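You operate a simulated robot arm through the tools that you are given. There is no shell and no other tool.

You run a simulated robot arm. Do the job below in one go: nothing can be reset, and whatever is moved stays where it is left.

TASK
Wipe the green-ringed port, fit its coupling, start the engine and load it.
Fine: the port is dusty: blue rag, put back; wipe before coupling, couple before starting; start once, with the red lever at DUMP. What is to be rubbed or washed off counts as gone when no trace of it is left.

Only the result counts: the job must be done as asked and must still hold three seconds after the hand-in. Knocking over, shifting, dropping, spilling or breaking anything else fails it.

THE ROBOT
A 6-joint arm with a two-finger parallel gripper, fixed in place. Base frame: the origin is at the foot of the arm, x ahead of it, y to its left, z up; the work surface is at about z = 840. Readings come in mm, rad, newtons and seconds.
With the tool pointing down near the work surface it reaches from about 240 to 640 mm from the base axis. Its first joint turns from -1.152 to 1.152 rad. Payload 2.7 kg.
The TCP is the grasp point between the finger pads, 23 mm short of the fingertips. In the tool frame z runs along the fingers and y along their closing line. Largest opening 94 mm; finger width 38, thickness 10; the body of the gripper, 54 by 96 mm, starts 39 mm behind the TCP.
Orientation is that of the tool frame in the base frame, as [roll, pitch, yaw] about the fixed x, y, z axes, in that order (R = Rz(yaw) Ry(pitch) Rx(roll)). With the fingers straight down and closing along the base's y, the tool's x points along the base's -x, its y along +y and its z along -z.

THE INTERFACE
- The arm moves only by the tool send_rows. Its argument "steps" is a list of rows, each an object (a shift or turn left out is 0, a gripper value left out holds the last) with "xyz": the shift along the tool's x, y, z in mm, a list of three; "turn": the turn, a rotation vector about the tool's x, y, z in rad, a list of three. In form: [{"xyz": [x, y, z], "turn": [wx, wy, wz]}, ...]. A call has 1 to 20 rows; each row shifts and turns the commanded pose from where the row before left it, along the tool's axes as they then stand. "gripper" is the closure in counts, from 0 (fully open) to 255 (shut), set as the call begins (left out, the last holds). A row lasts 0.2 s, in which the tool goes at most 50 mm and 0.15 rad; a call with a longer step from one row to the next is refused whole, and so is a gripper value outside its range. Where a pose cannot be reached the arm comes as near as it can. A force on the tool above 50 N (or 10 N above the force at the start of the call, whichever is more), or a blocked arm, ends the call early, and 0.2 s more pass. The fingers move at their own pace (about 45 mm/s each) and stop on an object; they squeeze with about 42 N. The grip force told is the motor's: it shows also when the fingers shut on nothing. Time passes only in rows, and 0.2 s behind the last, so rows that do not move let the fingers close. It gives the time, the measured TCP pose, the force on the tool (base axes), the opening and the grip force at its end, in the units of the frame above (readings bear some noise), with the torque about the TCP (base axes, N m) and any sound that the robot's microphone picked up, and new pictures: "pictures" is both (left out), scene, wrist or none.
- Cameras (640 x 400 px; columns grow to the right, rows downward): "scene" is fixed at [99, -458.6, 1402.4]; the picture's right is [0.49, -0.87, 0.00], its down [-0.51, -0.28, -0.81] and it looks along [0.71, 0.39, -0.59] (base axes); focal length 214 px, centre (320, 200). "wrist" rides on the gripper at [86, 16, -75] in the tool frame; the picture's right is [-0.18, 0.98, 0.00], its down [-0.58, -0.11, -0.81] and it looks along [-0.79, -0.15, 0.59] (tool axes); focal length 243 px, centre (320, 200). There is no depth. A picture from a camera that has moved, and an enlarged one, comes with that camera's place and axes in the base frame and with its lens.
- enlarge(camera, box): a new picture of the part [left, top, right, bottom] of that camera's present view, enlarged. No time passes.
- close_job(): hands the job in; it is judged then, once.

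Places have to be worked out from the pictures, the camera data and where the tool is seen. Open the gripper and draw the arm clear of the work before you hand the job in, unless the task says otherwise.

The tools are called after "Call:" as name(argument=value, ...) on one line, values as JSON. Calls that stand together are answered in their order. send_rows: Moves the arm, as the interface text tells. Its arguments: {"type":"object","properties":{"steps":{"type":"array"},"gripper":{"type":"number"},"pictures":{"type":"string","enum":["both","scene","wrist","none"]}},"required":["steps"]} The other tools are called the same way: enlarge (camera, box) takes an enlarged picture of a part of a camera's view; close_job () hands the job in.

At the start:

```text
clock: 0.0
tcp_pos: [388.6, -115.6, 1181.4]
orientation: [-3.14, 0.002, 3.139]
ft_force: [-0.4, -0.9, -0.4]
wrist_torque: [-0.01, -0.01, 0.02]
grip_width: 94.0
gripper_force: 0.0
```

scene: 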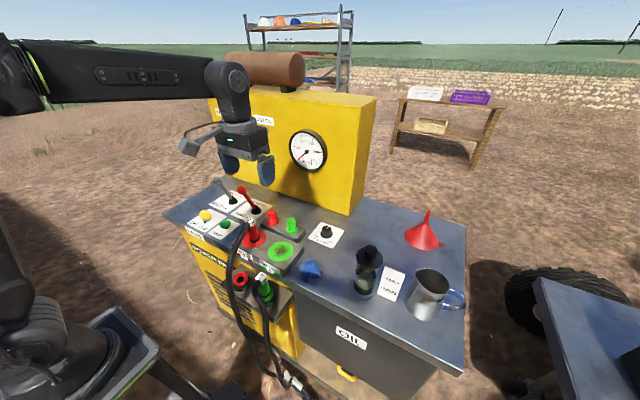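
wrist: 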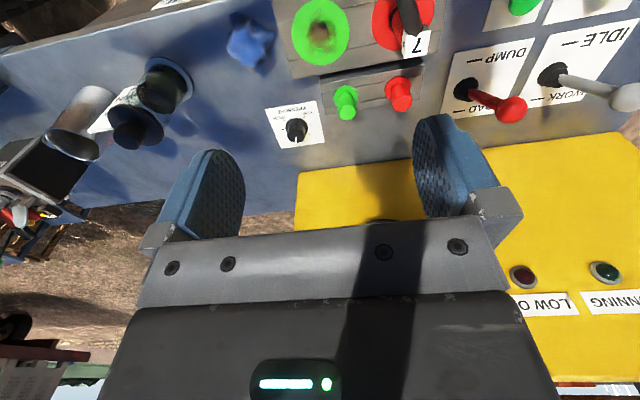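

I start by looking closely at the panel from both cameras to identify the controls, the rag, the port and the couplings.

Call:
enlarge(camera="scene", box=[180, 170, 340, 270])

Call:
enlarge(camera="scene", box=[200, 230, 360, 330])

Call:
enlarge(camera="scene", box=[300, 200, 480, 330])

Call:
enlarge(camera="wrist", box=[220, 0, 460, 150])

Call:
enlarge(camera="wrist", box=[400, 0, 640, 150])

Call:
enlarge(camera="scene", box=[180, 230, 340, 400])

```text
4.00 times, centred on (260, 220) of scene
camera zoom: at [99.0, -458.6, 1402.4], right [0.49, -0.87, 0.0], down [-0.51, -0.28, -0.81], along [0.71, 0.39, -0.59], focal length 858 px, centre (560, 120)
```

zoom: 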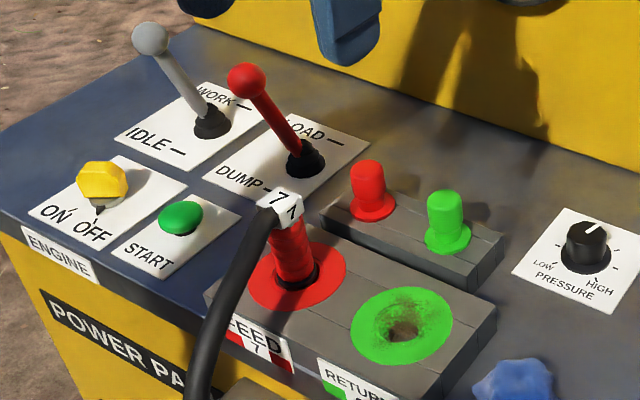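

```text
4.00 times, centred on (280, 280) of scene
camera zoom: at [99.0, -458.6, 1402.4], right [0.49, -0.87, 0.0], down [-0.51, -0.28, -0.81], along [0.71, 0.39, -0.59], focal length 858 px, centre (480, -120)
```

zoom: 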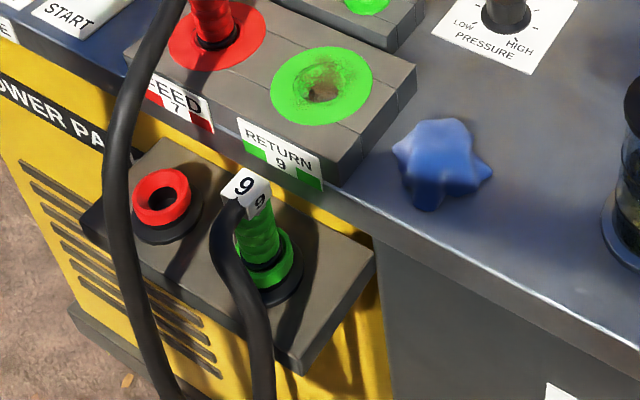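

```text
3.08 times, centred on (390, 265) of scene
camera zoom: at [99.0, -458.6, 1402.4], right [0.49, -0.87, 0.0], down [-0.51, -0.28, -0.81], along [0.71, 0.39, -0.59], focal length 660 px, centre (105, 0)
```

zoom: 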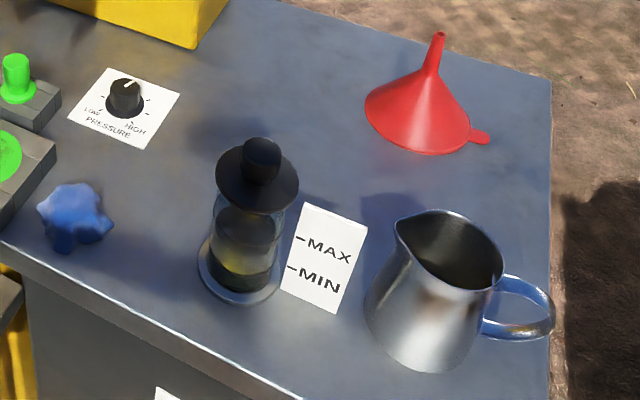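

```text
2.67 times, centred on (340, 75) of wrist
camera zoom: at [301.3, -100.0, 1256.2], right [0.19, 0.98, 0.0], down [0.58, -0.11, 0.81], along [0.79, -0.15, -0.59], focal length 647 px, centre (267, 533)
```

zoom: 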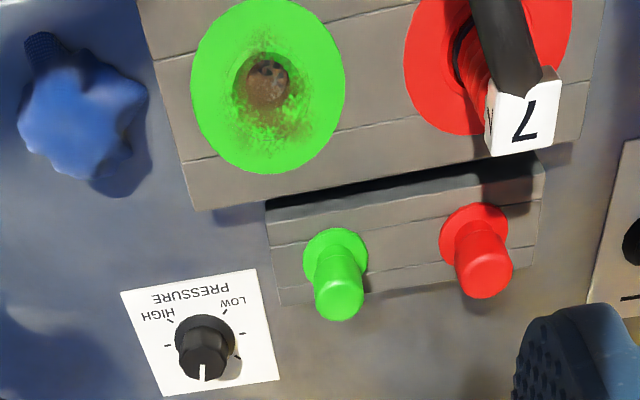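

```text
2.67 times, centred on (520, 75) of wrist
camera zoom: at [301.3, -100.0, 1256.2], right [0.19, 0.98, 0.0], down [0.58, -0.11, 0.81], along [0.79, -0.15, -0.59], focal length 647 px, centre (-213, 533)
```

zoom: 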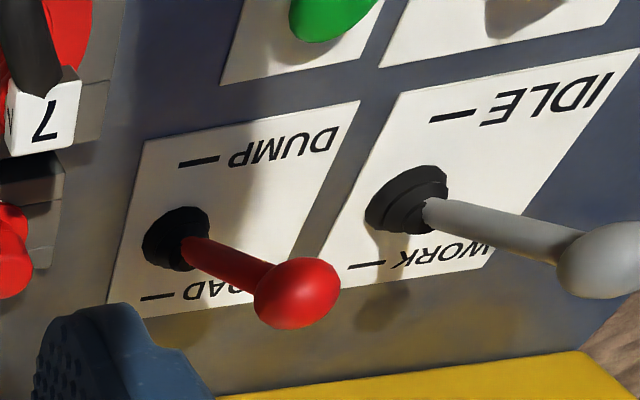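

```text
2.35 times, centred on (260, 315) of scene
camera zoom: at [99.0, -458.6, 1402.4], right [0.49, -0.87, 0.0], down [-0.51, -0.28, -0.81], along [0.71, 0.39, -0.59], focal length 505 px, centre (461, -71)
```

zoom: 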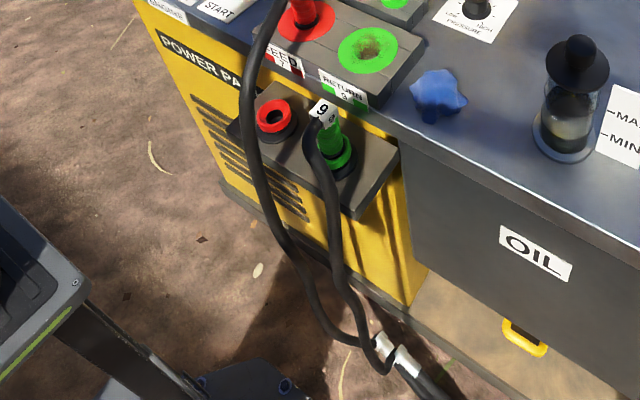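

I look at the gauge, the lamps and the back panel before moving, to learn the starting state.

Call:
enlarge(camera="scene", box=[200, 80, 380, 200])

Call:
enlarge(camera="wrist", box=[440, 230, 640, 330])

Call:
enlarge(camera="wrist", box=[0, 30, 240, 230])

Call:
enlarge(camera="scene", box=[180, 195, 260, 245])

```text
3.33 times, centred on (290, 140) of scene
camera zoom: at [99.0, -458.6, 1402.4], right [0.49, -0.87, 0.0], down [-0.51, -0.28, -0.81], along [0.71, 0.39, -0.59], focal length 715 px, centre (420, 400)
```

zoom: 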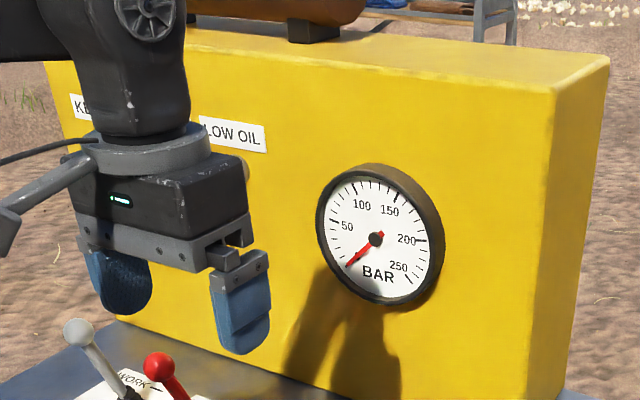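

```text
3.20 times, centred on (540, 280) of wrist
camera zoom: at [301.3, -100.0, 1256.2], right [0.19, 0.98, 0.0], down [0.58, -0.11, 0.81], along [0.79, -0.15, -0.59], focal length 776 px, centre (-384, -56)
```

zoom: 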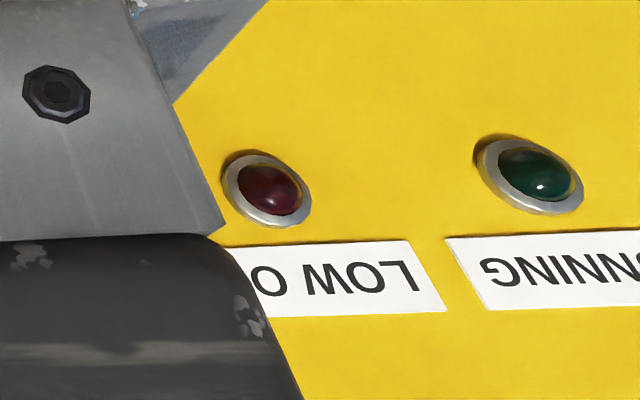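

```text
2.00 times, centred on (120, 130) of wrist
camera zoom: at [301.3, -100.0, 1256.2], right [0.19, 0.98, 0.0], down [0.58, -0.11, 0.81], along [0.79, -0.15, -0.59], focal length 485 px, centre (720, 340)
```

zoom: 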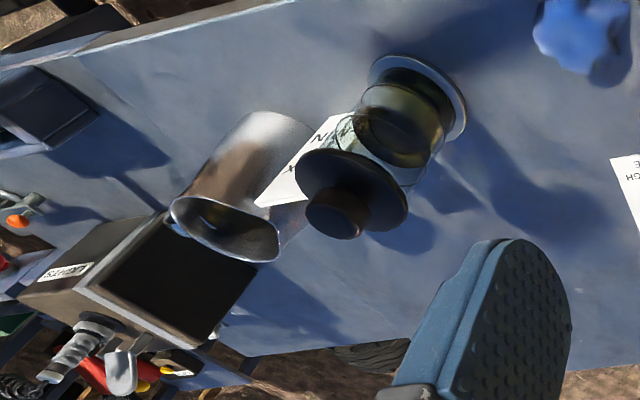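

```text
8.00 times, centred on (220, 220) of scene
camera zoom: at [99.0, -458.6, 1402.4], right [0.49, -0.87, 0.0], down [-0.51, -0.28, -0.81], along [0.71, 0.39, -0.59], focal length 1716 px, centre (1120, 40)
```

zoom: 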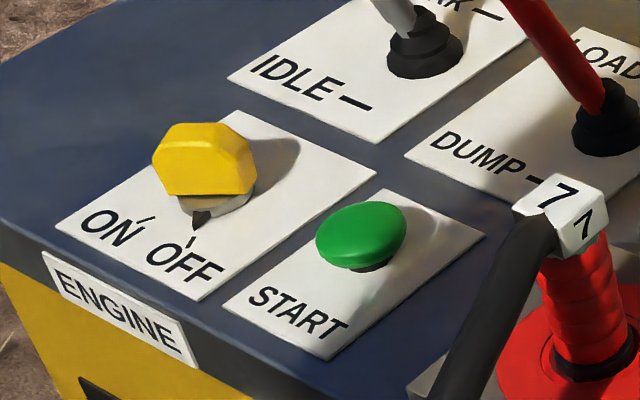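

The engine switch seems to be at OFF, both levers lean towards DUMP/IDLE, and the gauge is at zero. I draw the arm back and a bit lower so the wrist camera sees the panel from nearby.

Call:
send_rows(steps=[{"xyz": [40, 0, 20]}, {"xyz": [40, 0, 20]}, {"xyz": [40, 0, 20]}, {"xyz": [0, 0, 0]}])

```text
clock: 1.0
tcp_pos: [268.7, -115.8, 1121.0]
orientation: [-3.138, 0.001, 3.139]
ft_force: [-1.2, 0.2, -0.9]
wrist_torque: [-0.04, 0.02, 0.02]
grip_width: 94.0
gripper_force: 0.1
camera wrist: at [182.6, -100.0, 1195.7], right [0.19, 0.98, 0.0], down [0.58, -0.11, 0.81], along [0.79, -0.15, -0.59], focal length 243 px, centre (320, 200)
```

scene: 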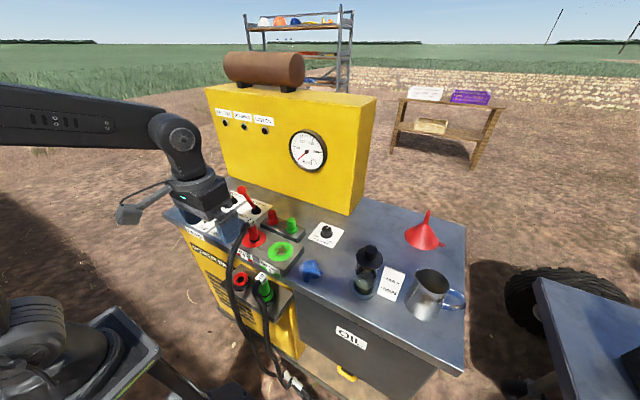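
wrist: 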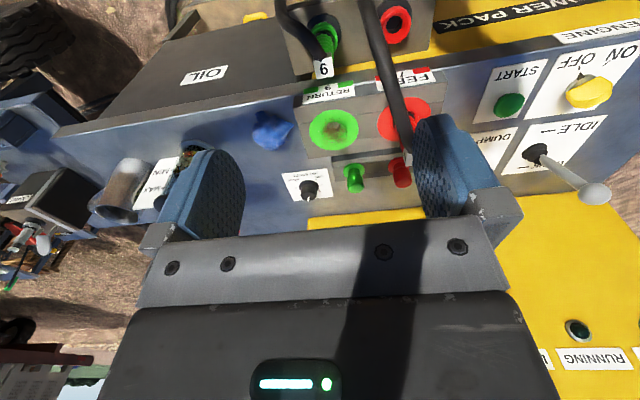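

Call:
enlarge(camera="wrist", box=[220, 0, 460, 150])

Call:
enlarge(camera="wrist", box=[460, 0, 640, 115])

Call:
enlarge(camera="wrist", box=[460, 100, 640, 215])

Call:
enlarge(camera="scene", box=[200, 90, 340, 180])

Call:
enlarge(camera="wrist", box=[230, 80, 430, 205])

```text
2.67 times, centred on (340, 75) of wrist
camera zoom: at [182.6, -100.0, 1195.7], right [0.19, 0.98, 0.0], down [0.58, -0.11, 0.81], along [0.79, -0.15, -0.59], focal length 647 px, centre (267, 533)
```

zoom: 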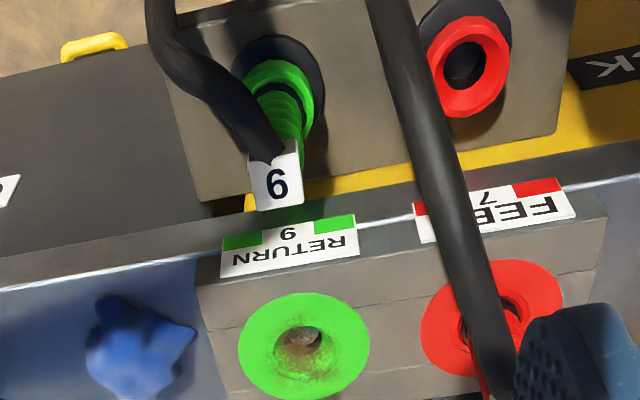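

```text
3.48 times, centred on (550, 58) of wrist
camera zoom: at [182.6, -100.0, 1195.7], right [0.19, 0.98, 0.0], down [0.58, -0.11, 0.81], along [0.79, -0.15, -0.59], focal length 844 px, centre (-480, 696)
```

zoom: 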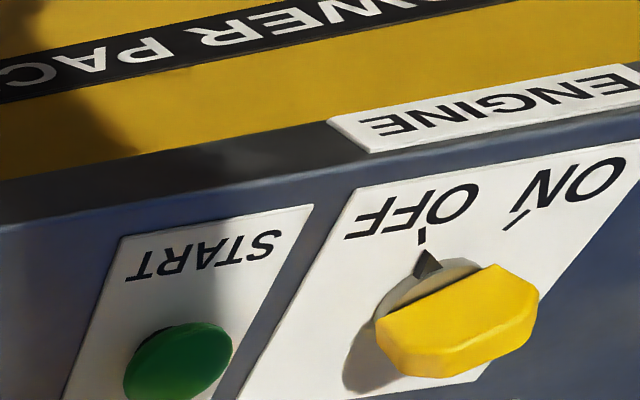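

```text
3.48 times, centred on (550, 158) of wrist
camera zoom: at [182.6, -100.0, 1195.7], right [0.19, 0.98, 0.0], down [0.58, -0.11, 0.81], along [0.79, -0.15, -0.59], focal length 844 px, centre (-480, 348)
```

zoom: 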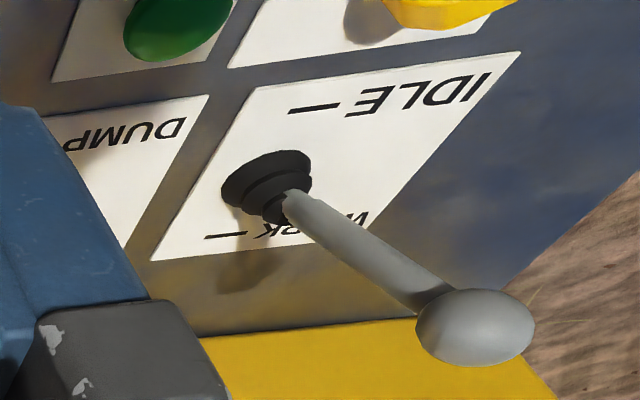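

```text
4.44 times, centred on (270, 135) of scene
camera zoom: at [99.0, -458.5, 1402.4], right [0.49, -0.87, 0.0], down [-0.51, -0.28, -0.81], along [0.71, 0.39, -0.59], focal length 953 px, centre (542, 489)
```

zoom: 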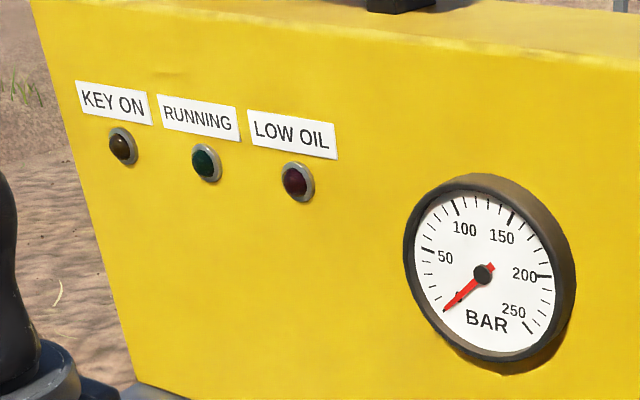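

```text
3.20 times, centred on (330, 142) of wrist
camera zoom: at [182.6, -100.0, 1195.7], right [0.19, 0.98, 0.0], down [0.58, -0.11, 0.81], along [0.79, -0.15, -0.59], focal length 776 px, centre (288, 384)
```

zoom: 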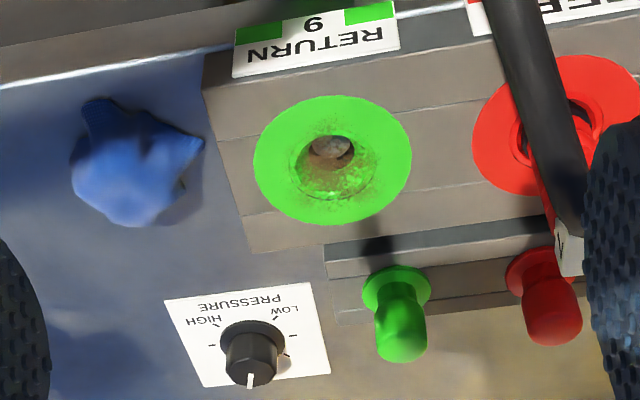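

Working from both cameras: the green port is at about (431, -126, 875), coupling 9 is parked upright at about (344, -124) with its tag at z≈850, and the rag is near (435, -236). I go above the rag for a closer look.

Call:
send_rows(steps=[{"xyz": [-27, -20, 27]}, {"xyz": [-27, -20, 27]}, {"xyz": [-27, -20, 27]}, {"xyz": [-27, -20, 27]}, {"xyz": [-27, -20, 27]}, {"xyz": [-27, -20, 26]}, {"xyz": [0, 0, 0]}])

```text
clock: 2.6
tcp_pos: [432.1, -236.0, 958.8]
orientation: [-3.139, 0.002, 3.138]
ft_force: [0.7, 0.4, -0.7]
wrist_torque: [-0.01, 0.04, 0.0]
grip_width: 94.2
gripper_force: 0.1
camera wrist: at [345.3, -220.4, 1034.1], right [0.19, 0.98, 0.0], down [0.58, -0.11, 0.81], along [0.79, -0.15, -0.59], focal length 243 px, centre (320, 200)
```

scene: 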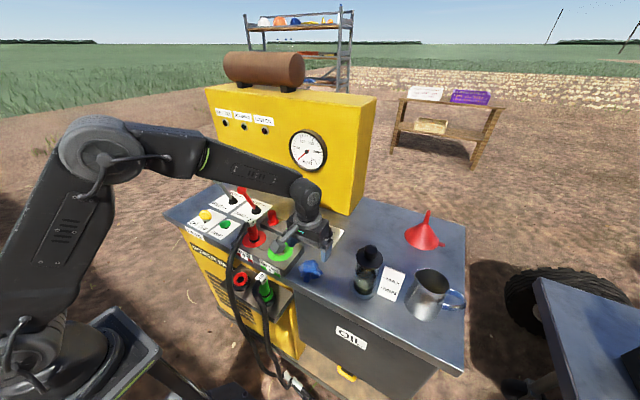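
wrist: 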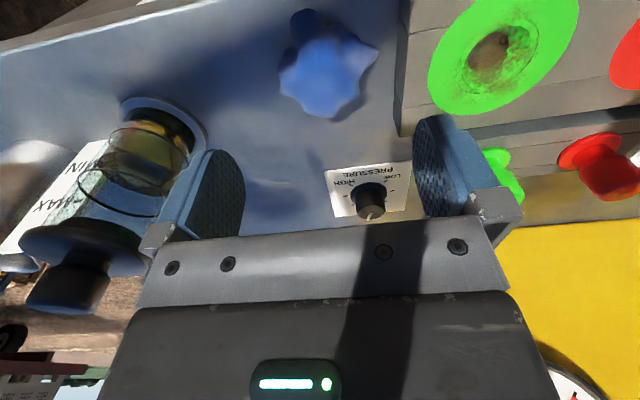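

The rag's body is almost exactly under the TCP at about (432, -234). I enlarge it to judge its shape and height, and the port for its dust.

Call:
enlarge(camera="wrist", box=[240, 0, 400, 100])

Call:
enlarge(camera="wrist", box=[400, 0, 600, 125])

Call:
enlarge(camera="scene", box=[260, 230, 340, 290])

Call:
enlarge(camera="wrist", box=[0, 80, 240, 230])

```text
4.00 times, centred on (320, 50) of wrist
camera zoom: at [345.3, -220.4, 1034.1], right [0.19, 0.98, 0.0], down [0.58, -0.11, 0.81], along [0.79, -0.15, -0.59], focal length 970 px, centre (320, 800)
```

zoom: 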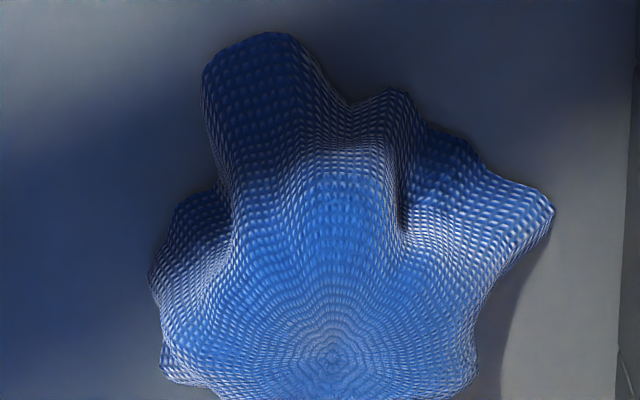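

```text
3.20 times, centred on (500, 62) of wrist
camera zoom: at [345.3, -220.4, 1034.1], right [0.19, 0.98, 0.0], down [0.58, -0.11, 0.81], along [0.79, -0.15, -0.59], focal length 776 px, centre (-256, 640)
```

zoom: 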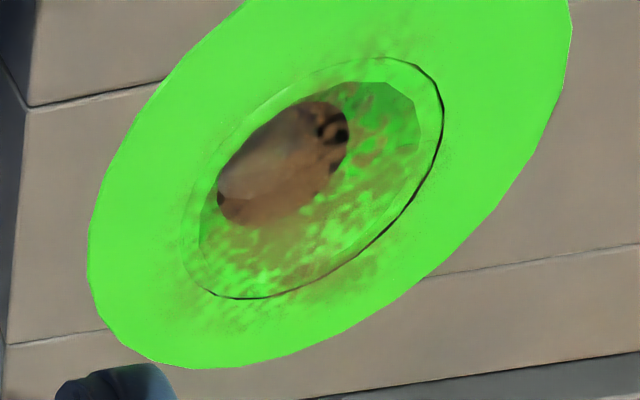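

```text
6.67 times, centred on (300, 260) of scene
camera zoom: at [99.0, -458.6, 1402.4], right [0.49, -0.87, 0.0], down [-0.51, -0.28, -0.81], along [0.71, 0.39, -0.59], focal length 1430 px, centre (453, -200)
```

zoom: 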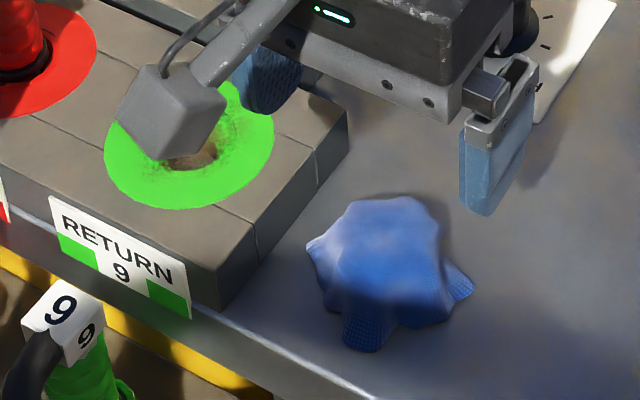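

```text
2.67 times, centred on (120, 155) of wrist
camera zoom: at [345.3, -220.4, 1034.1], right [0.19, 0.98, 0.0], down [0.58, -0.11, 0.81], along [0.79, -0.15, -0.59], focal length 647 px, centre (853, 320)
```

zoom: 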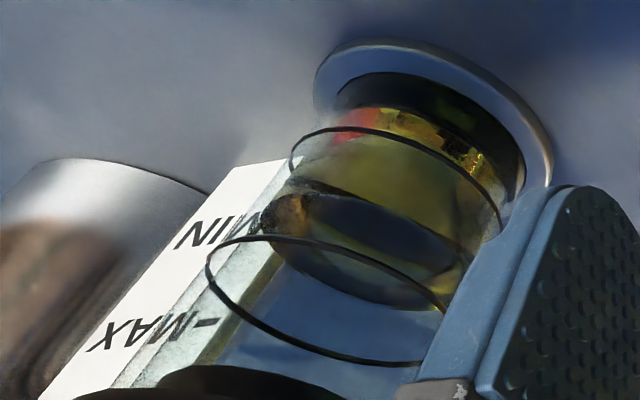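

Oil sits between the MIN and MAX rings, so nothing to do there. The rag spans about 72 mm in x and 75 mm in y, with the port block close on its +y side (block edge at y≈-181), so I turn the gripper a quarter turn to close along x, with the camera on the -y side.

Call:
send_rows(steps=[{"turn": [0, 0, -0.1428]}, {"turn": [0, 0, -0.1428]}, {"turn": [0, 0, -0.1428]}, {"turn": [0, 0, -0.1428]}, {"turn": [0, 0, -0.1428]}, {"turn": [0, 0, -0.1428]}, {"turn": [0, 0, -0.1428]}, {"turn": [0, 0, -0.1428]}, {"turn": [0, 0, -0.1428]}, {"turn": [0, 0, -0.1428]}, {"turn": [0, 0, -0.1428]}, {"xyz": [0, 0, 0]}])

```text
clock: 5.2
tcp_pos: [429.3, -235.7, 960.5]
orientation: [-3.141, -0.002, -1.57]
ft_force: [-0.4, 0.1, -0.1]
wrist_torque: [0.01, -0.01, -0.02]
grip_width: 94.2
gripper_force: 0.0
camera wrist: at [413.8, -323.0, 1036.0], right [-0.98, 0.18, 0.0], down [0.11, 0.58, 0.81], along [0.15, 0.79, -0.59], focal length 243 px, centre (320, 200)
```

scene: 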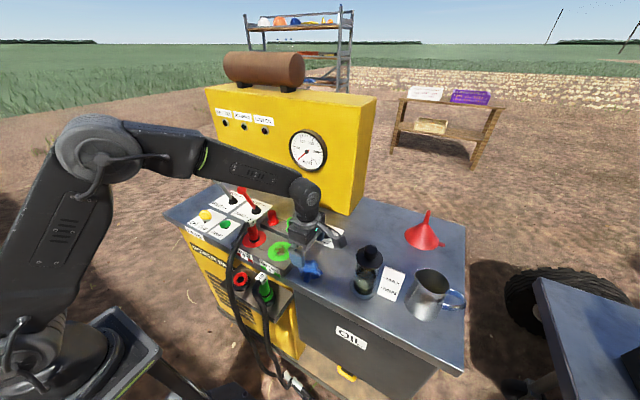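
wrist: 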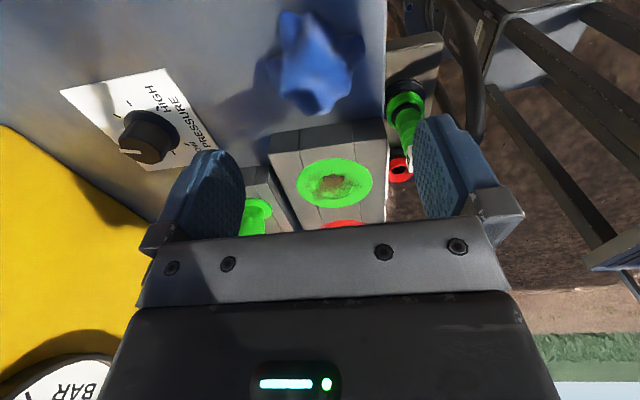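

The rag now spans x≈400–470 with its centre near (434, -237), and the open fingers (94 mm) clear it on both sides. I lower in two stages, first to z≈900.

Call:
send_rows(steps=[{"xyz": [1, -5, 20]}, {"xyz": [0, 0, 20]}, {"xyz": [0, 0, 20]}, {"xyz": [0, 0, 0]}])

```text
clock: 6.2
tcp_pos: [434.2, -237.8, 899.4]
orientation: [-3.138, -0.002, -1.573]
ft_force: [0.4, 0.4, -0.1]
wrist_torque: [0.02, 0.01, 0.03]
grip_width: 93.7
gripper_force: 0.1
camera wrist: at [418.6, -325.0, 975.3], right [-0.98, 0.19, 0.0], down [0.11, 0.58, 0.81], along [0.15, 0.79, -0.59], focal length 243 px, centre (320, 200)
```

scene: 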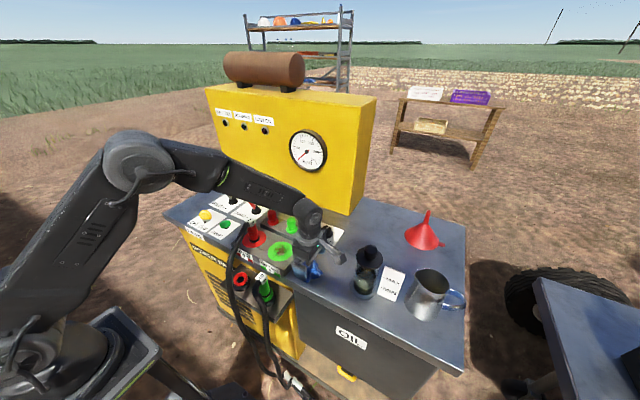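
wrist: 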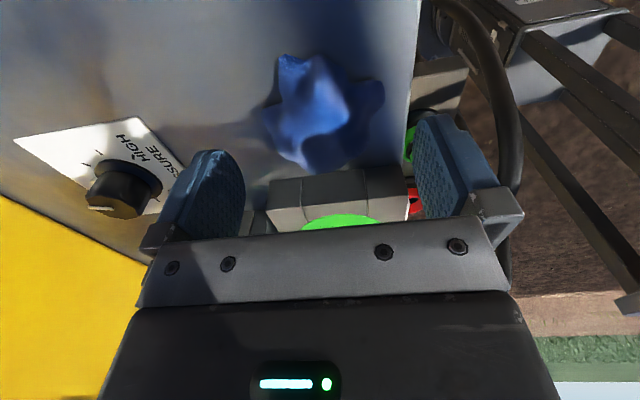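

I enlarge the wrist view to find the crest of the rag before closing in.

Call:
enlarge(camera="wrist", box=[240, 40, 400, 190])

Call:
enlarge(camera="scene", box=[270, 220, 360, 290])

```text
2.67 times, centred on (320, 115) of wrist
camera zoom: at [418.6, -325.0, 975.3], right [-0.98, 0.19, 0.0], down [0.11, 0.58, 0.81], along [0.15, 0.79, -0.59], focal length 647 px, centre (320, 427)
```

zoom: 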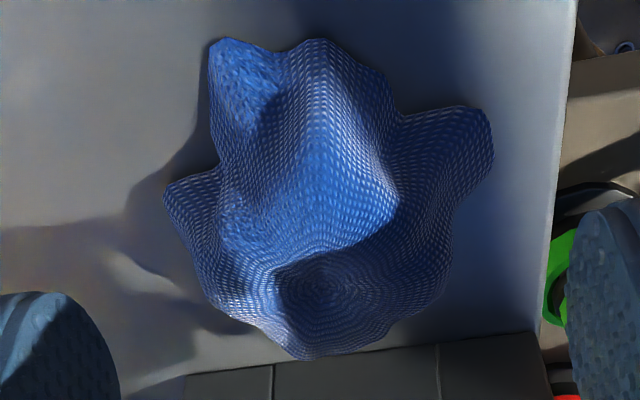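

```text
5.71 times, centred on (315, 255) of scene
camera zoom: at [99.0, -458.6, 1402.4], right [0.49, -0.87, 0.0], down [-0.51, -0.28, -0.81], along [0.71, 0.39, -0.59], focal length 1226 px, centre (349, -114)
```

zoom: 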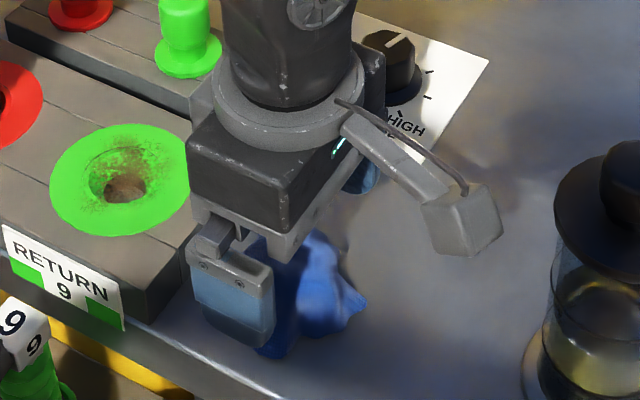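

The crest of the rag is at (434, -236, 874), so it stands about 34 mm tall. I lower the tool to z≈868 (tips ~5 mm above the table) and close.

Call:
send_rows(steps=[{"xyz": [-2, 0, 11]}, {"xyz": [0, 0, 10]}, {"xyz": [0, 0, 10]}, {"xyz": [0, 0, 0]}], pictures="wrist")

Call:
send_rows(gripper=255, steps=[{"xyz": [0, 0, 0]}, {"xyz": [0, 0, 0]}, {"xyz": [0, 0, 0]}, {"xyz": [0, 0, 0]}, {"xyz": [0, 0, 0]}, {"xyz": [0, 0, 0]}])

```text
clock: 7.2
tcp_pos: [435.5, -236.5, 870.4]
orientation: [-3.139, -0.001, -1.571]
ft_force: [0.0, 0.1, 0.3]
wrist_torque: [0.0, -0.02, 0.0]
grip_width: 94.2
gripper_force: 0.1
camera wrist: at [418.8, -322.6, 944.7], right [-0.98, 0.19, 0.0], down [0.11, 0.58, 0.81], along [0.15, 0.79, -0.59], focal length 243 px, centre (320, 200)
```

wrist: 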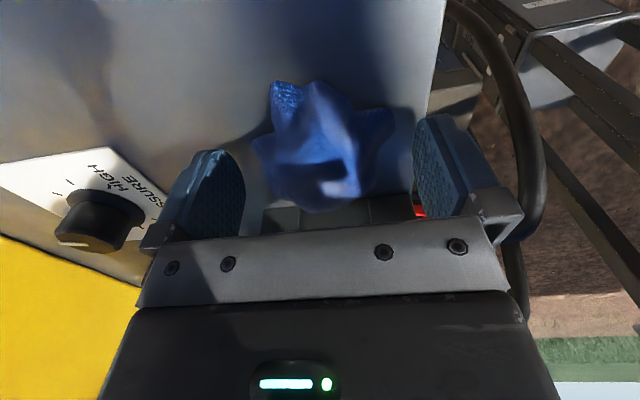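

```text
clock: 8.6
tcp_pos: [435.6, -234.1, 870.7]
orientation: [-3.141, -0.002, -1.573]
ft_force: [-0.8, 1.0, 0.2]
wrist_torque: [-0.02, -0.05, 0.02]
grip_width: 47.1
gripper_force: 42.6
camera wrist: at [418.7, -322.6, 944.8], right [-0.98, 0.19, 0.0], down [0.11, 0.58, 0.81], along [0.15, 0.79, -0.59], focal length 243 px, centre (320, 200)
```

scene: 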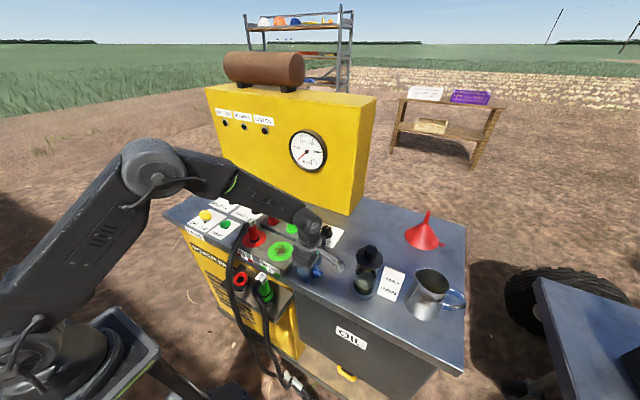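
wrist: 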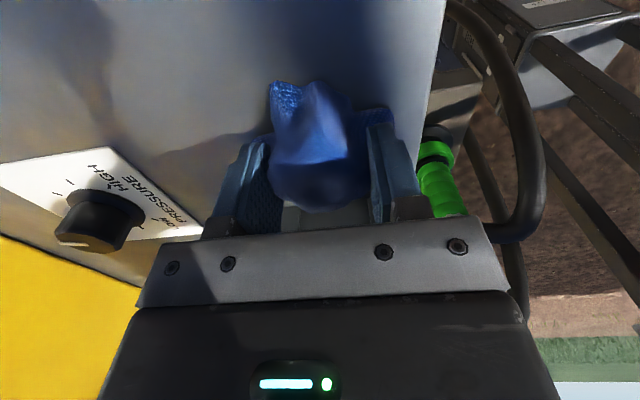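

The rag is held (47 mm, 42 N) with the commanded pose (435.6, -234.6, 869.4), which I'll use to put it back. I lift it, carry it over the port (estimated centre (434, -125.5), ring face z≈869) and look.

Call:
send_rows(steps=[{"xyz": [0, 0, -20]}, {"xyz": [0, 0, -20]}, {"xyz": [0, 0, -20]}, {"xyz": [-36, 0, 0]}, {"xyz": [-36, 1, 0]}, {"xyz": [-37, 0.6, 0]}, {"xyz": [0, 0, 0]}])

```text
clock: 10.2
tcp_pos: [432.2, -123.3, 930.4]
orientation: [-3.141, -0.001, -1.575]
ft_force: [0.1, -0.7, 0.0]
wrist_torque: [-0.03, -0.01, -0.03]
grip_width: 0.1
gripper_force: 41.8
camera wrist: at [415.3, -210.8, 1005.7], right [-0.98, 0.19, 0.0], down [0.11, 0.58, 0.81], along [0.15, 0.79, -0.59], focal length 243 px, centre (320, 200)
```

scene: 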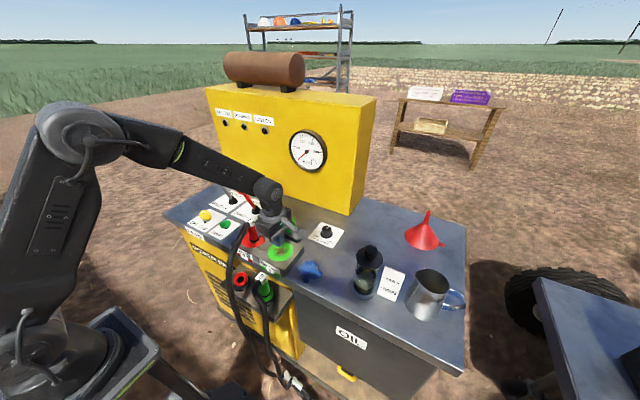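
wrist: 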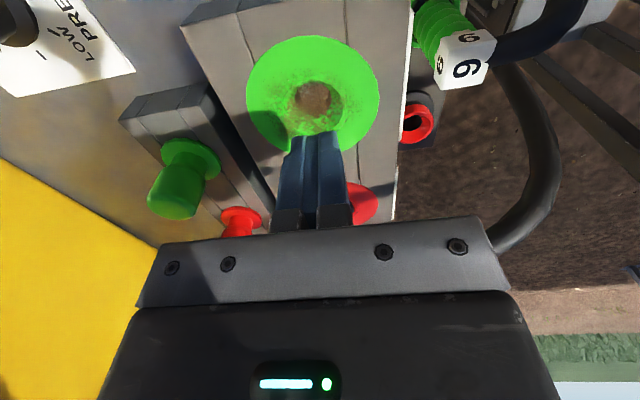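

The rag slipped out of the fingers during the lift (width 0) and lies near its old place. I look at where it is now and also at the port from here.

Call:
enlarge(camera="scene", box=[250, 220, 350, 290])

Call:
enlarge(camera="wrist", box=[230, 20, 400, 160])

Call:
enlarge(camera="wrist", box=[390, 0, 600, 130])

```text
5.71 times, centred on (300, 255) of scene
camera zoom: at [99.0, -458.5, 1402.4], right [0.49, -0.87, 0.0], down [-0.51, -0.28, -0.81], along [0.71, 0.39, -0.59], focal length 1226 px, centre (434, -114)
```

zoom: 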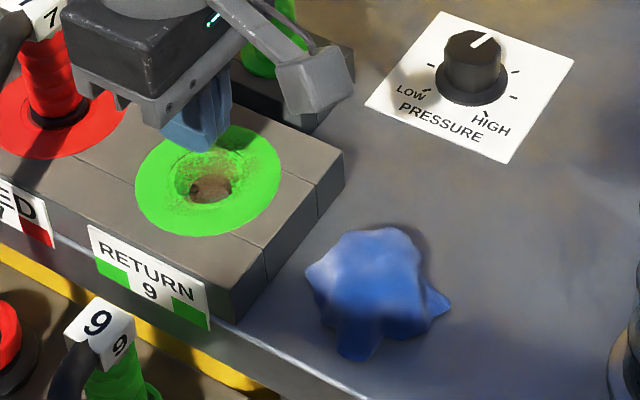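

```text
2.86 times, centred on (315, 90) of wrist
camera zoom: at [415.3, -210.8, 1005.7], right [-0.98, 0.19, 0.0], down [0.11, 0.58, 0.81], along [0.15, 0.79, -0.59], focal length 693 px, centre (334, 514)
```

zoom: 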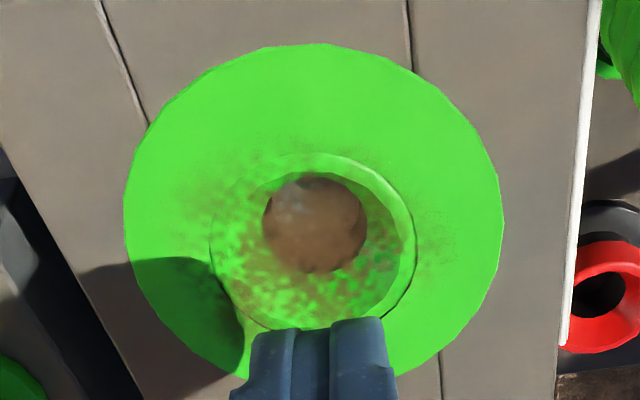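

```text
3.05 times, centred on (495, 65) of wrist
camera zoom: at [415.3, -210.8, 1005.7], right [-0.98, 0.19, 0.0], down [0.11, 0.58, 0.81], along [0.15, 0.79, -0.59], focal length 739 px, centre (-213, 611)
```

zoom: 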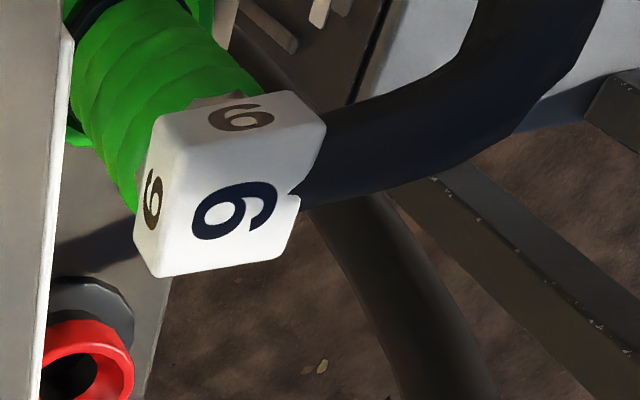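

Coupling 9's hose leaves its tag cube towards -x, so later I must grip that with the fingers at ±y. The rag lies where it was; I go back with open fingers and take a lower, slower grip at its base.

Call:
send_rows(gripper=0, steps=[{"xyz": [36, 0, 0]}, {"xyz": [36, 0, 0]}, {"xyz": [37, -0.5, 0]}, {"xyz": [1, 0, 0]}, {"xyz": [0, 0, 0]}], pictures="wrist")

Call:
enlarge(camera="wrist", box=[220, 20, 420, 180])

```text
clock: 11.4
tcp_pos: [431.9, -236.7, 932.2]
orientation: [-3.139, -0.001, -1.575]
ft_force: [-0.2, -0.2, 0.1]
wrist_torque: [0.0, 0.04, 0.01]
grip_width: 93.9
gripper_force: 0.0
camera wrist: at [415.3, -323.4, 1007.1], right [-0.98, 0.19, 0.0], down [0.11, 0.58, 0.81], along [0.15, 0.79, -0.59], focal length 243 px, centre (320, 200)
```

wrist: 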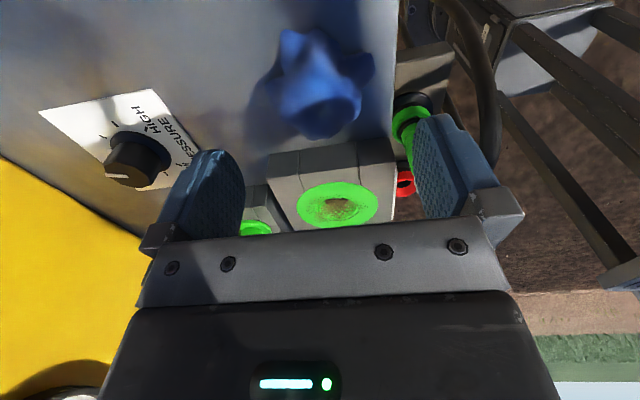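

```text
2.50 times, centred on (320, 100) of wrist
camera zoom: at [415.3, -323.4, 1007.1], right [-0.98, 0.19, 0.0], down [0.11, 0.58, 0.81], along [0.15, 0.79, -0.59], focal length 606 px, centre (320, 450)
```

zoom: 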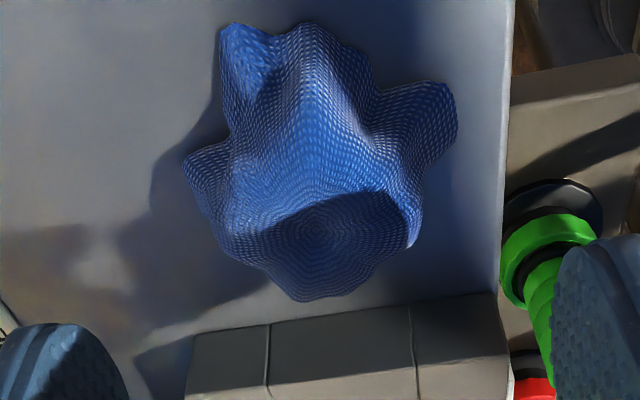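

The rag is unmoved (crest ~1 mm and ~3 mm off the tool axis in x and y). I centre over it and go down to z≈865, tips just over the table, and close.

Call:
send_rows(steps=[{"xyz": [-2, -0.5, 20]}, {"xyz": [0, 0, 20]}, {"xyz": [0, 0, 12]}, {"xyz": [0, 0, 8]}, {"xyz": [0, 0, 4.5]}, {"xyz": [0, 0, 0]}], pictures="wrist")

Call:
send_rows(gripper=255, steps=[{"xyz": [0, 0, 0]}, {"xyz": [0, 0, 0]}, {"xyz": [0, 0, 0]}, {"xyz": [0, 0, 0]}, {"xyz": [0, 0, 0]}, {"xyz": [0, 0, 0]}, {"xyz": [0, 0, 0]}], pictures="wrist")

```text
clock: 12.8
tcp_pos: [435.4, -233.9, 863.9]
orientation: [-3.141, -0.002, -1.57]
ft_force: [0.4, 0.8, -0.3]
wrist_torque: [0.06, 0.0, 0.03]
grip_width: 94.2
gripper_force: 0.0
camera wrist: at [418.0, -321.2, 939.3], right [-0.98, 0.19, 0.0], down [0.11, 0.58, 0.81], along [0.15, 0.79, -0.59], focal length 243 px, centre (320, 200)
```

wrist: 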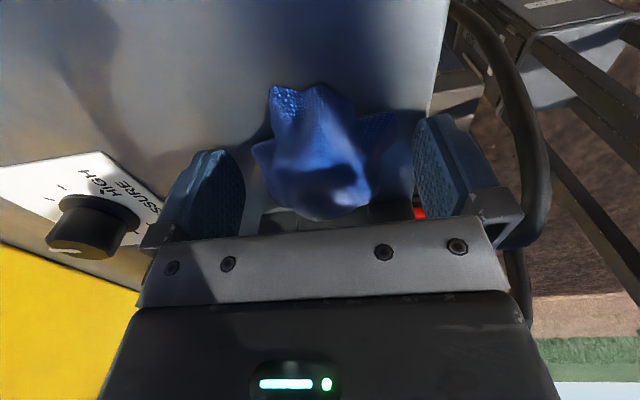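

```text
clock: 14.4
tcp_pos: [433.9, -234.5, 865.2]
orientation: [-3.14, -0.001, -1.572]
ft_force: [-0.9, -0.1, 0.2]
wrist_torque: [0.03, 0.04, 0.02]
grip_width: 47.1
gripper_force: 41.8
camera wrist: at [417.9, -321.2, 939.5], right [-0.98, 0.19, 0.0], down [0.11, 0.58, 0.81], along [0.15, 0.79, -0.59], focal length 243 px, centre (320, 200)
```

wrist: 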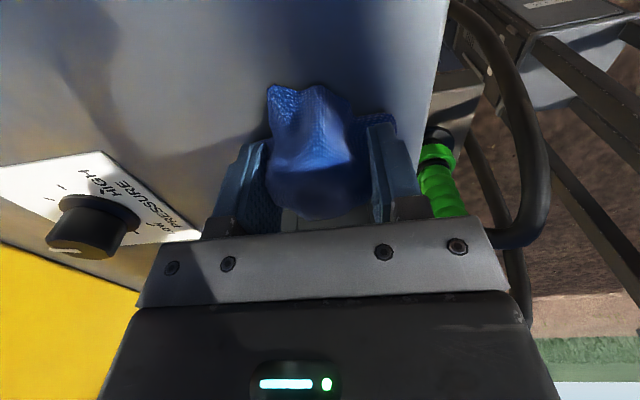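

Same 47 mm width, so the core has upright sides and this lower grip covers more of it. I lift slowly and watch the width.

Call:
send_rows(steps=[{"xyz": [0, 0, -3]}, {"xyz": [0, 0, -4]}, {"xyz": [0, 0, -5]}, {"xyz": [0, 0, -6]}, {"xyz": [0, 0, -6]}, {"xyz": [0, 0, 0]}])

```text
clock: 15.8
tcp_pos: [433.2, -235.4, 889.0]
orientation: [-3.141, -0.002, -1.573]
ft_force: [-0.4, -0.5, -0.8]
wrist_torque: [0.01, 0.01, 0.0]
grip_width: 46.9
gripper_force: 42.0
camera wrist: at [418.1, -322.6, 964.0], right [-0.98, 0.19, 0.0], down [0.11, 0.58, 0.81], along [0.15, 0.79, -0.59], focal length 243 px, centre (320, 200)
```

scene: 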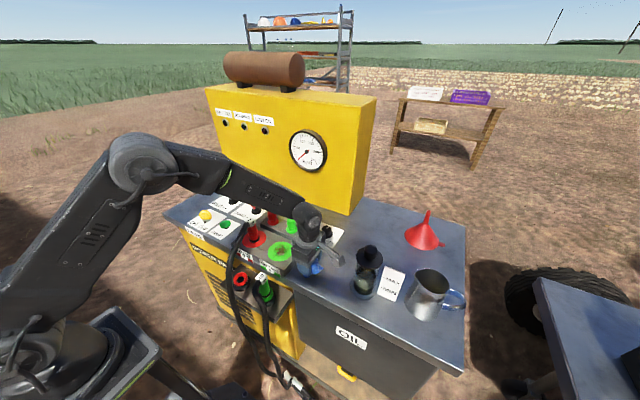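
wrist: 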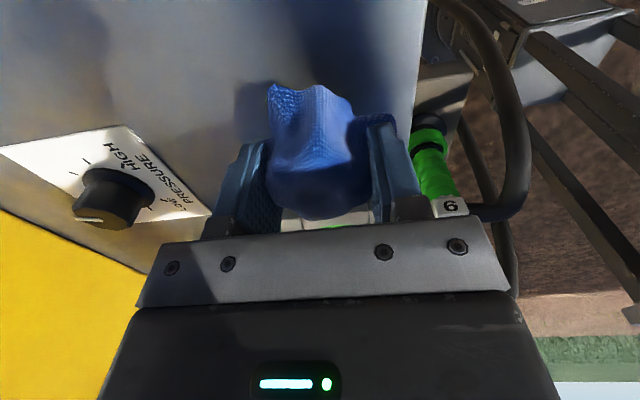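

The rag came up with the fingers this time. I raise it further gently and carry it over the port.

Call:
send_rows(steps=[{"xyz": [0, 0, -8]}, {"xyz": [0, 0, -8]}, {"xyz": [0, 0, -8]}, {"xyz": [0, 0, -7]}, {"xyz": [-12, 0, 0]}, {"xyz": [-16, 0, 0]}, {"xyz": [-16, 0.5, 0]}, {"xyz": [-16, 0.5, 0]}, {"xyz": [-16, 0, 0]}, {"xyz": [-16, 0, 0]}, {"xyz": [-12, 0, 0]}, {"xyz": [-4, 0, 0]}, {"xyz": [0, 0, 0]}])

Call:
enlarge(camera="scene", box=[230, 200, 330, 280])

Call:
enlarge(camera="wrist", box=[200, 20, 440, 220])

```text
clock: 18.6
tcp_pos: [433.2, -126.5, 919.5]
orientation: [-3.14, 0.0, -1.573]
ft_force: [-0.3, -0.3, -0.3]
wrist_torque: [0.02, -0.02, -0.01]
grip_width: 47.2
gripper_force: 42.3
camera wrist: at [417.3, -214.1, 994.7], right [-0.98, 0.19, 0.0], down [0.11, 0.58, 0.81], along [0.15, 0.79, -0.59], focal length 243 px, centre (320, 200)
```

scene: 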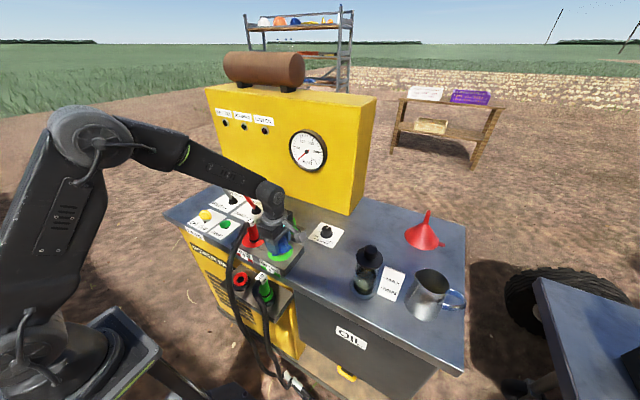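
wrist: 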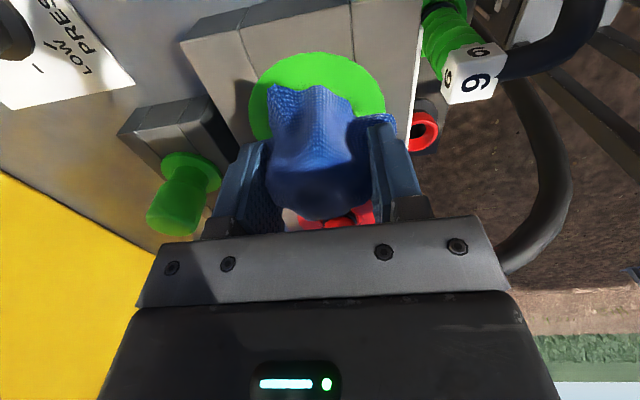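

```text
5.00 times, centred on (280, 240) of scene
camera zoom: at [99.0, -458.5, 1402.4], right [0.49, -0.87, 0.0], down [-0.51, -0.28, -0.81], along [0.71, 0.39, -0.59], focal length 1072 px, centre (520, 0)
```

zoom: 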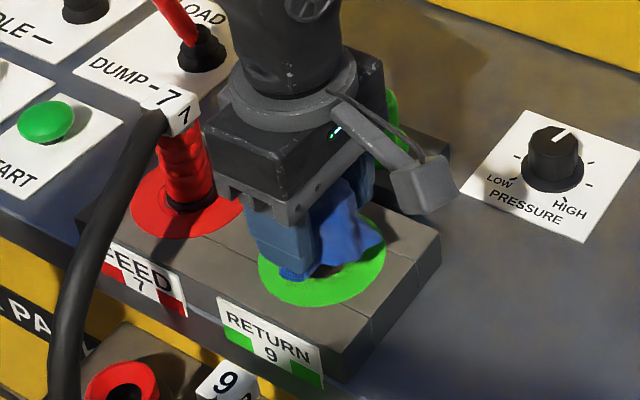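

```text
2.00 times, centred on (320, 120) of wrist
camera zoom: at [417.3, -214.1, 994.7], right [-0.98, 0.19, 0.0], down [0.11, 0.58, 0.81], along [0.15, 0.79, -0.59], focal length 485 px, centre (320, 360)
```

zoom: 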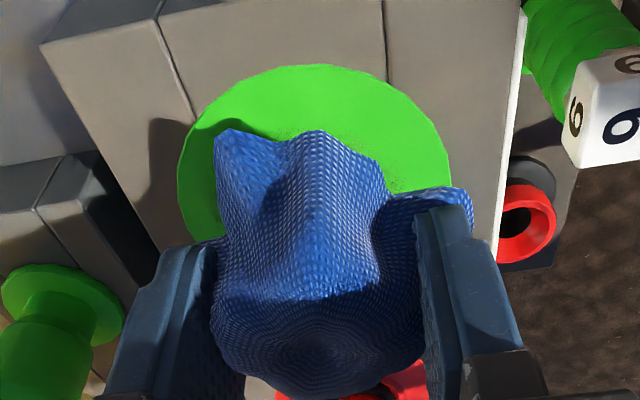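

The rag hangs over the ring. I lower it gently towards the expected contact height (~894) and watch the force.

Call:
send_rows(steps=[{"xyz": [0, 0, 8]}, {"xyz": [0, 0, 8]}, {"xyz": [0, 0, 5]}, {"xyz": [0, 0, 2]}, {"xyz": [0, 0, 0]}], pictures="wrist")

Call:
send_rows(steps=[{"xyz": [0, 0, 1]}, {"xyz": [0, 0, 1]}, {"xyz": [0, 0, 1]}, {"xyz": [0, 0, 0]}], pictures="none")

```text
clock: 19.8
tcp_pos: [433.9, -126.4, 897.9]
orientation: [-3.141, -0.001, -1.572]
ft_force: [0.0, -0.4, -0.4]
wrist_torque: [-0.01, 0.01, -0.02]
grip_width: 47.3
gripper_force: 42.0
camera wrist: at [417.6, -212.8, 973.0], right [-0.98, 0.19, 0.0], down [0.11, 0.58, 0.81], along [0.15, 0.79, -0.59], focal length 243 px, centre (320, 200)
```

wrist: 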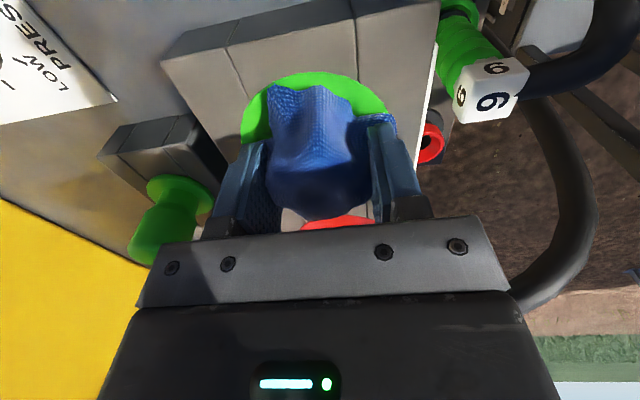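

```text
clock: 20.8
tcp_pos: [434.5, -126.7, 895.9]
orientation: [-3.136, -0.004, -1.573]
ft_force: [-3.7, -0.1, 21.1]
wrist_torque: [0.12, 0.44, 0.03]
grip_width: 47.2
gripper_force: 42.3
```

Contact: about 21 N at commanded z≈893.9. I ease off slightly and rub in small strokes around the port.

Call:
send_rows(steps=[{"xyz": [0, 0, -0.5]}, {"xyz": [6, 0, 0]}, {"xyz": [6, 0, 0]}, {"xyz": [-6, 4, 0]}, {"xyz": [-6, 4, 0]}, {"xyz": [-6, 0, 0]}, {"xyz": [-6, -4, 0]}, {"xyz": [0, -8, 0]}, {"xyz": [6, -6, 0]}, {"xyz": [6, -2, 0]}, {"xyz": [6, 2, 0]}, {"xyz": [6, 5, 0]}, {"xyz": [-6, 5, 0]}, {"xyz": [0, 0, 0]}], pictures="wrist")

```text
clock: 23.8
tcp_pos: [434.6, -132.6, 895.2]
orientation: [-3.136, -0.004, -1.575]
ft_force: [3.8, -12.4, 28.5]
wrist_torque: [0.12, 0.14, 0.03]
grip_width: 47.2
gripper_force: 41.9
camera wrist: at [418.5, -219.4, 971.1], right [-0.98, 0.19, -0.01], down [0.11, 0.58, 0.8], along [0.15, 0.79, -0.59], focal length 243 px, centre (320, 200)
```

wrist: 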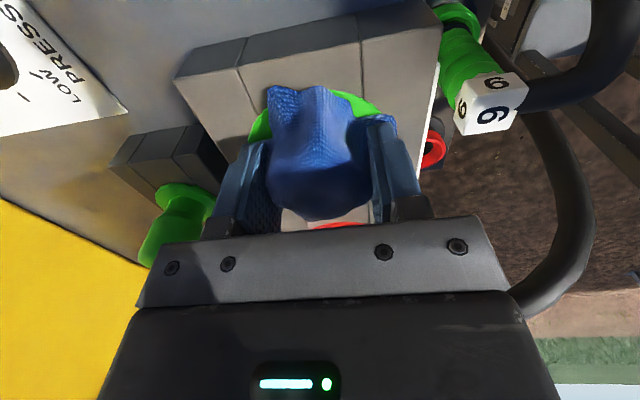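

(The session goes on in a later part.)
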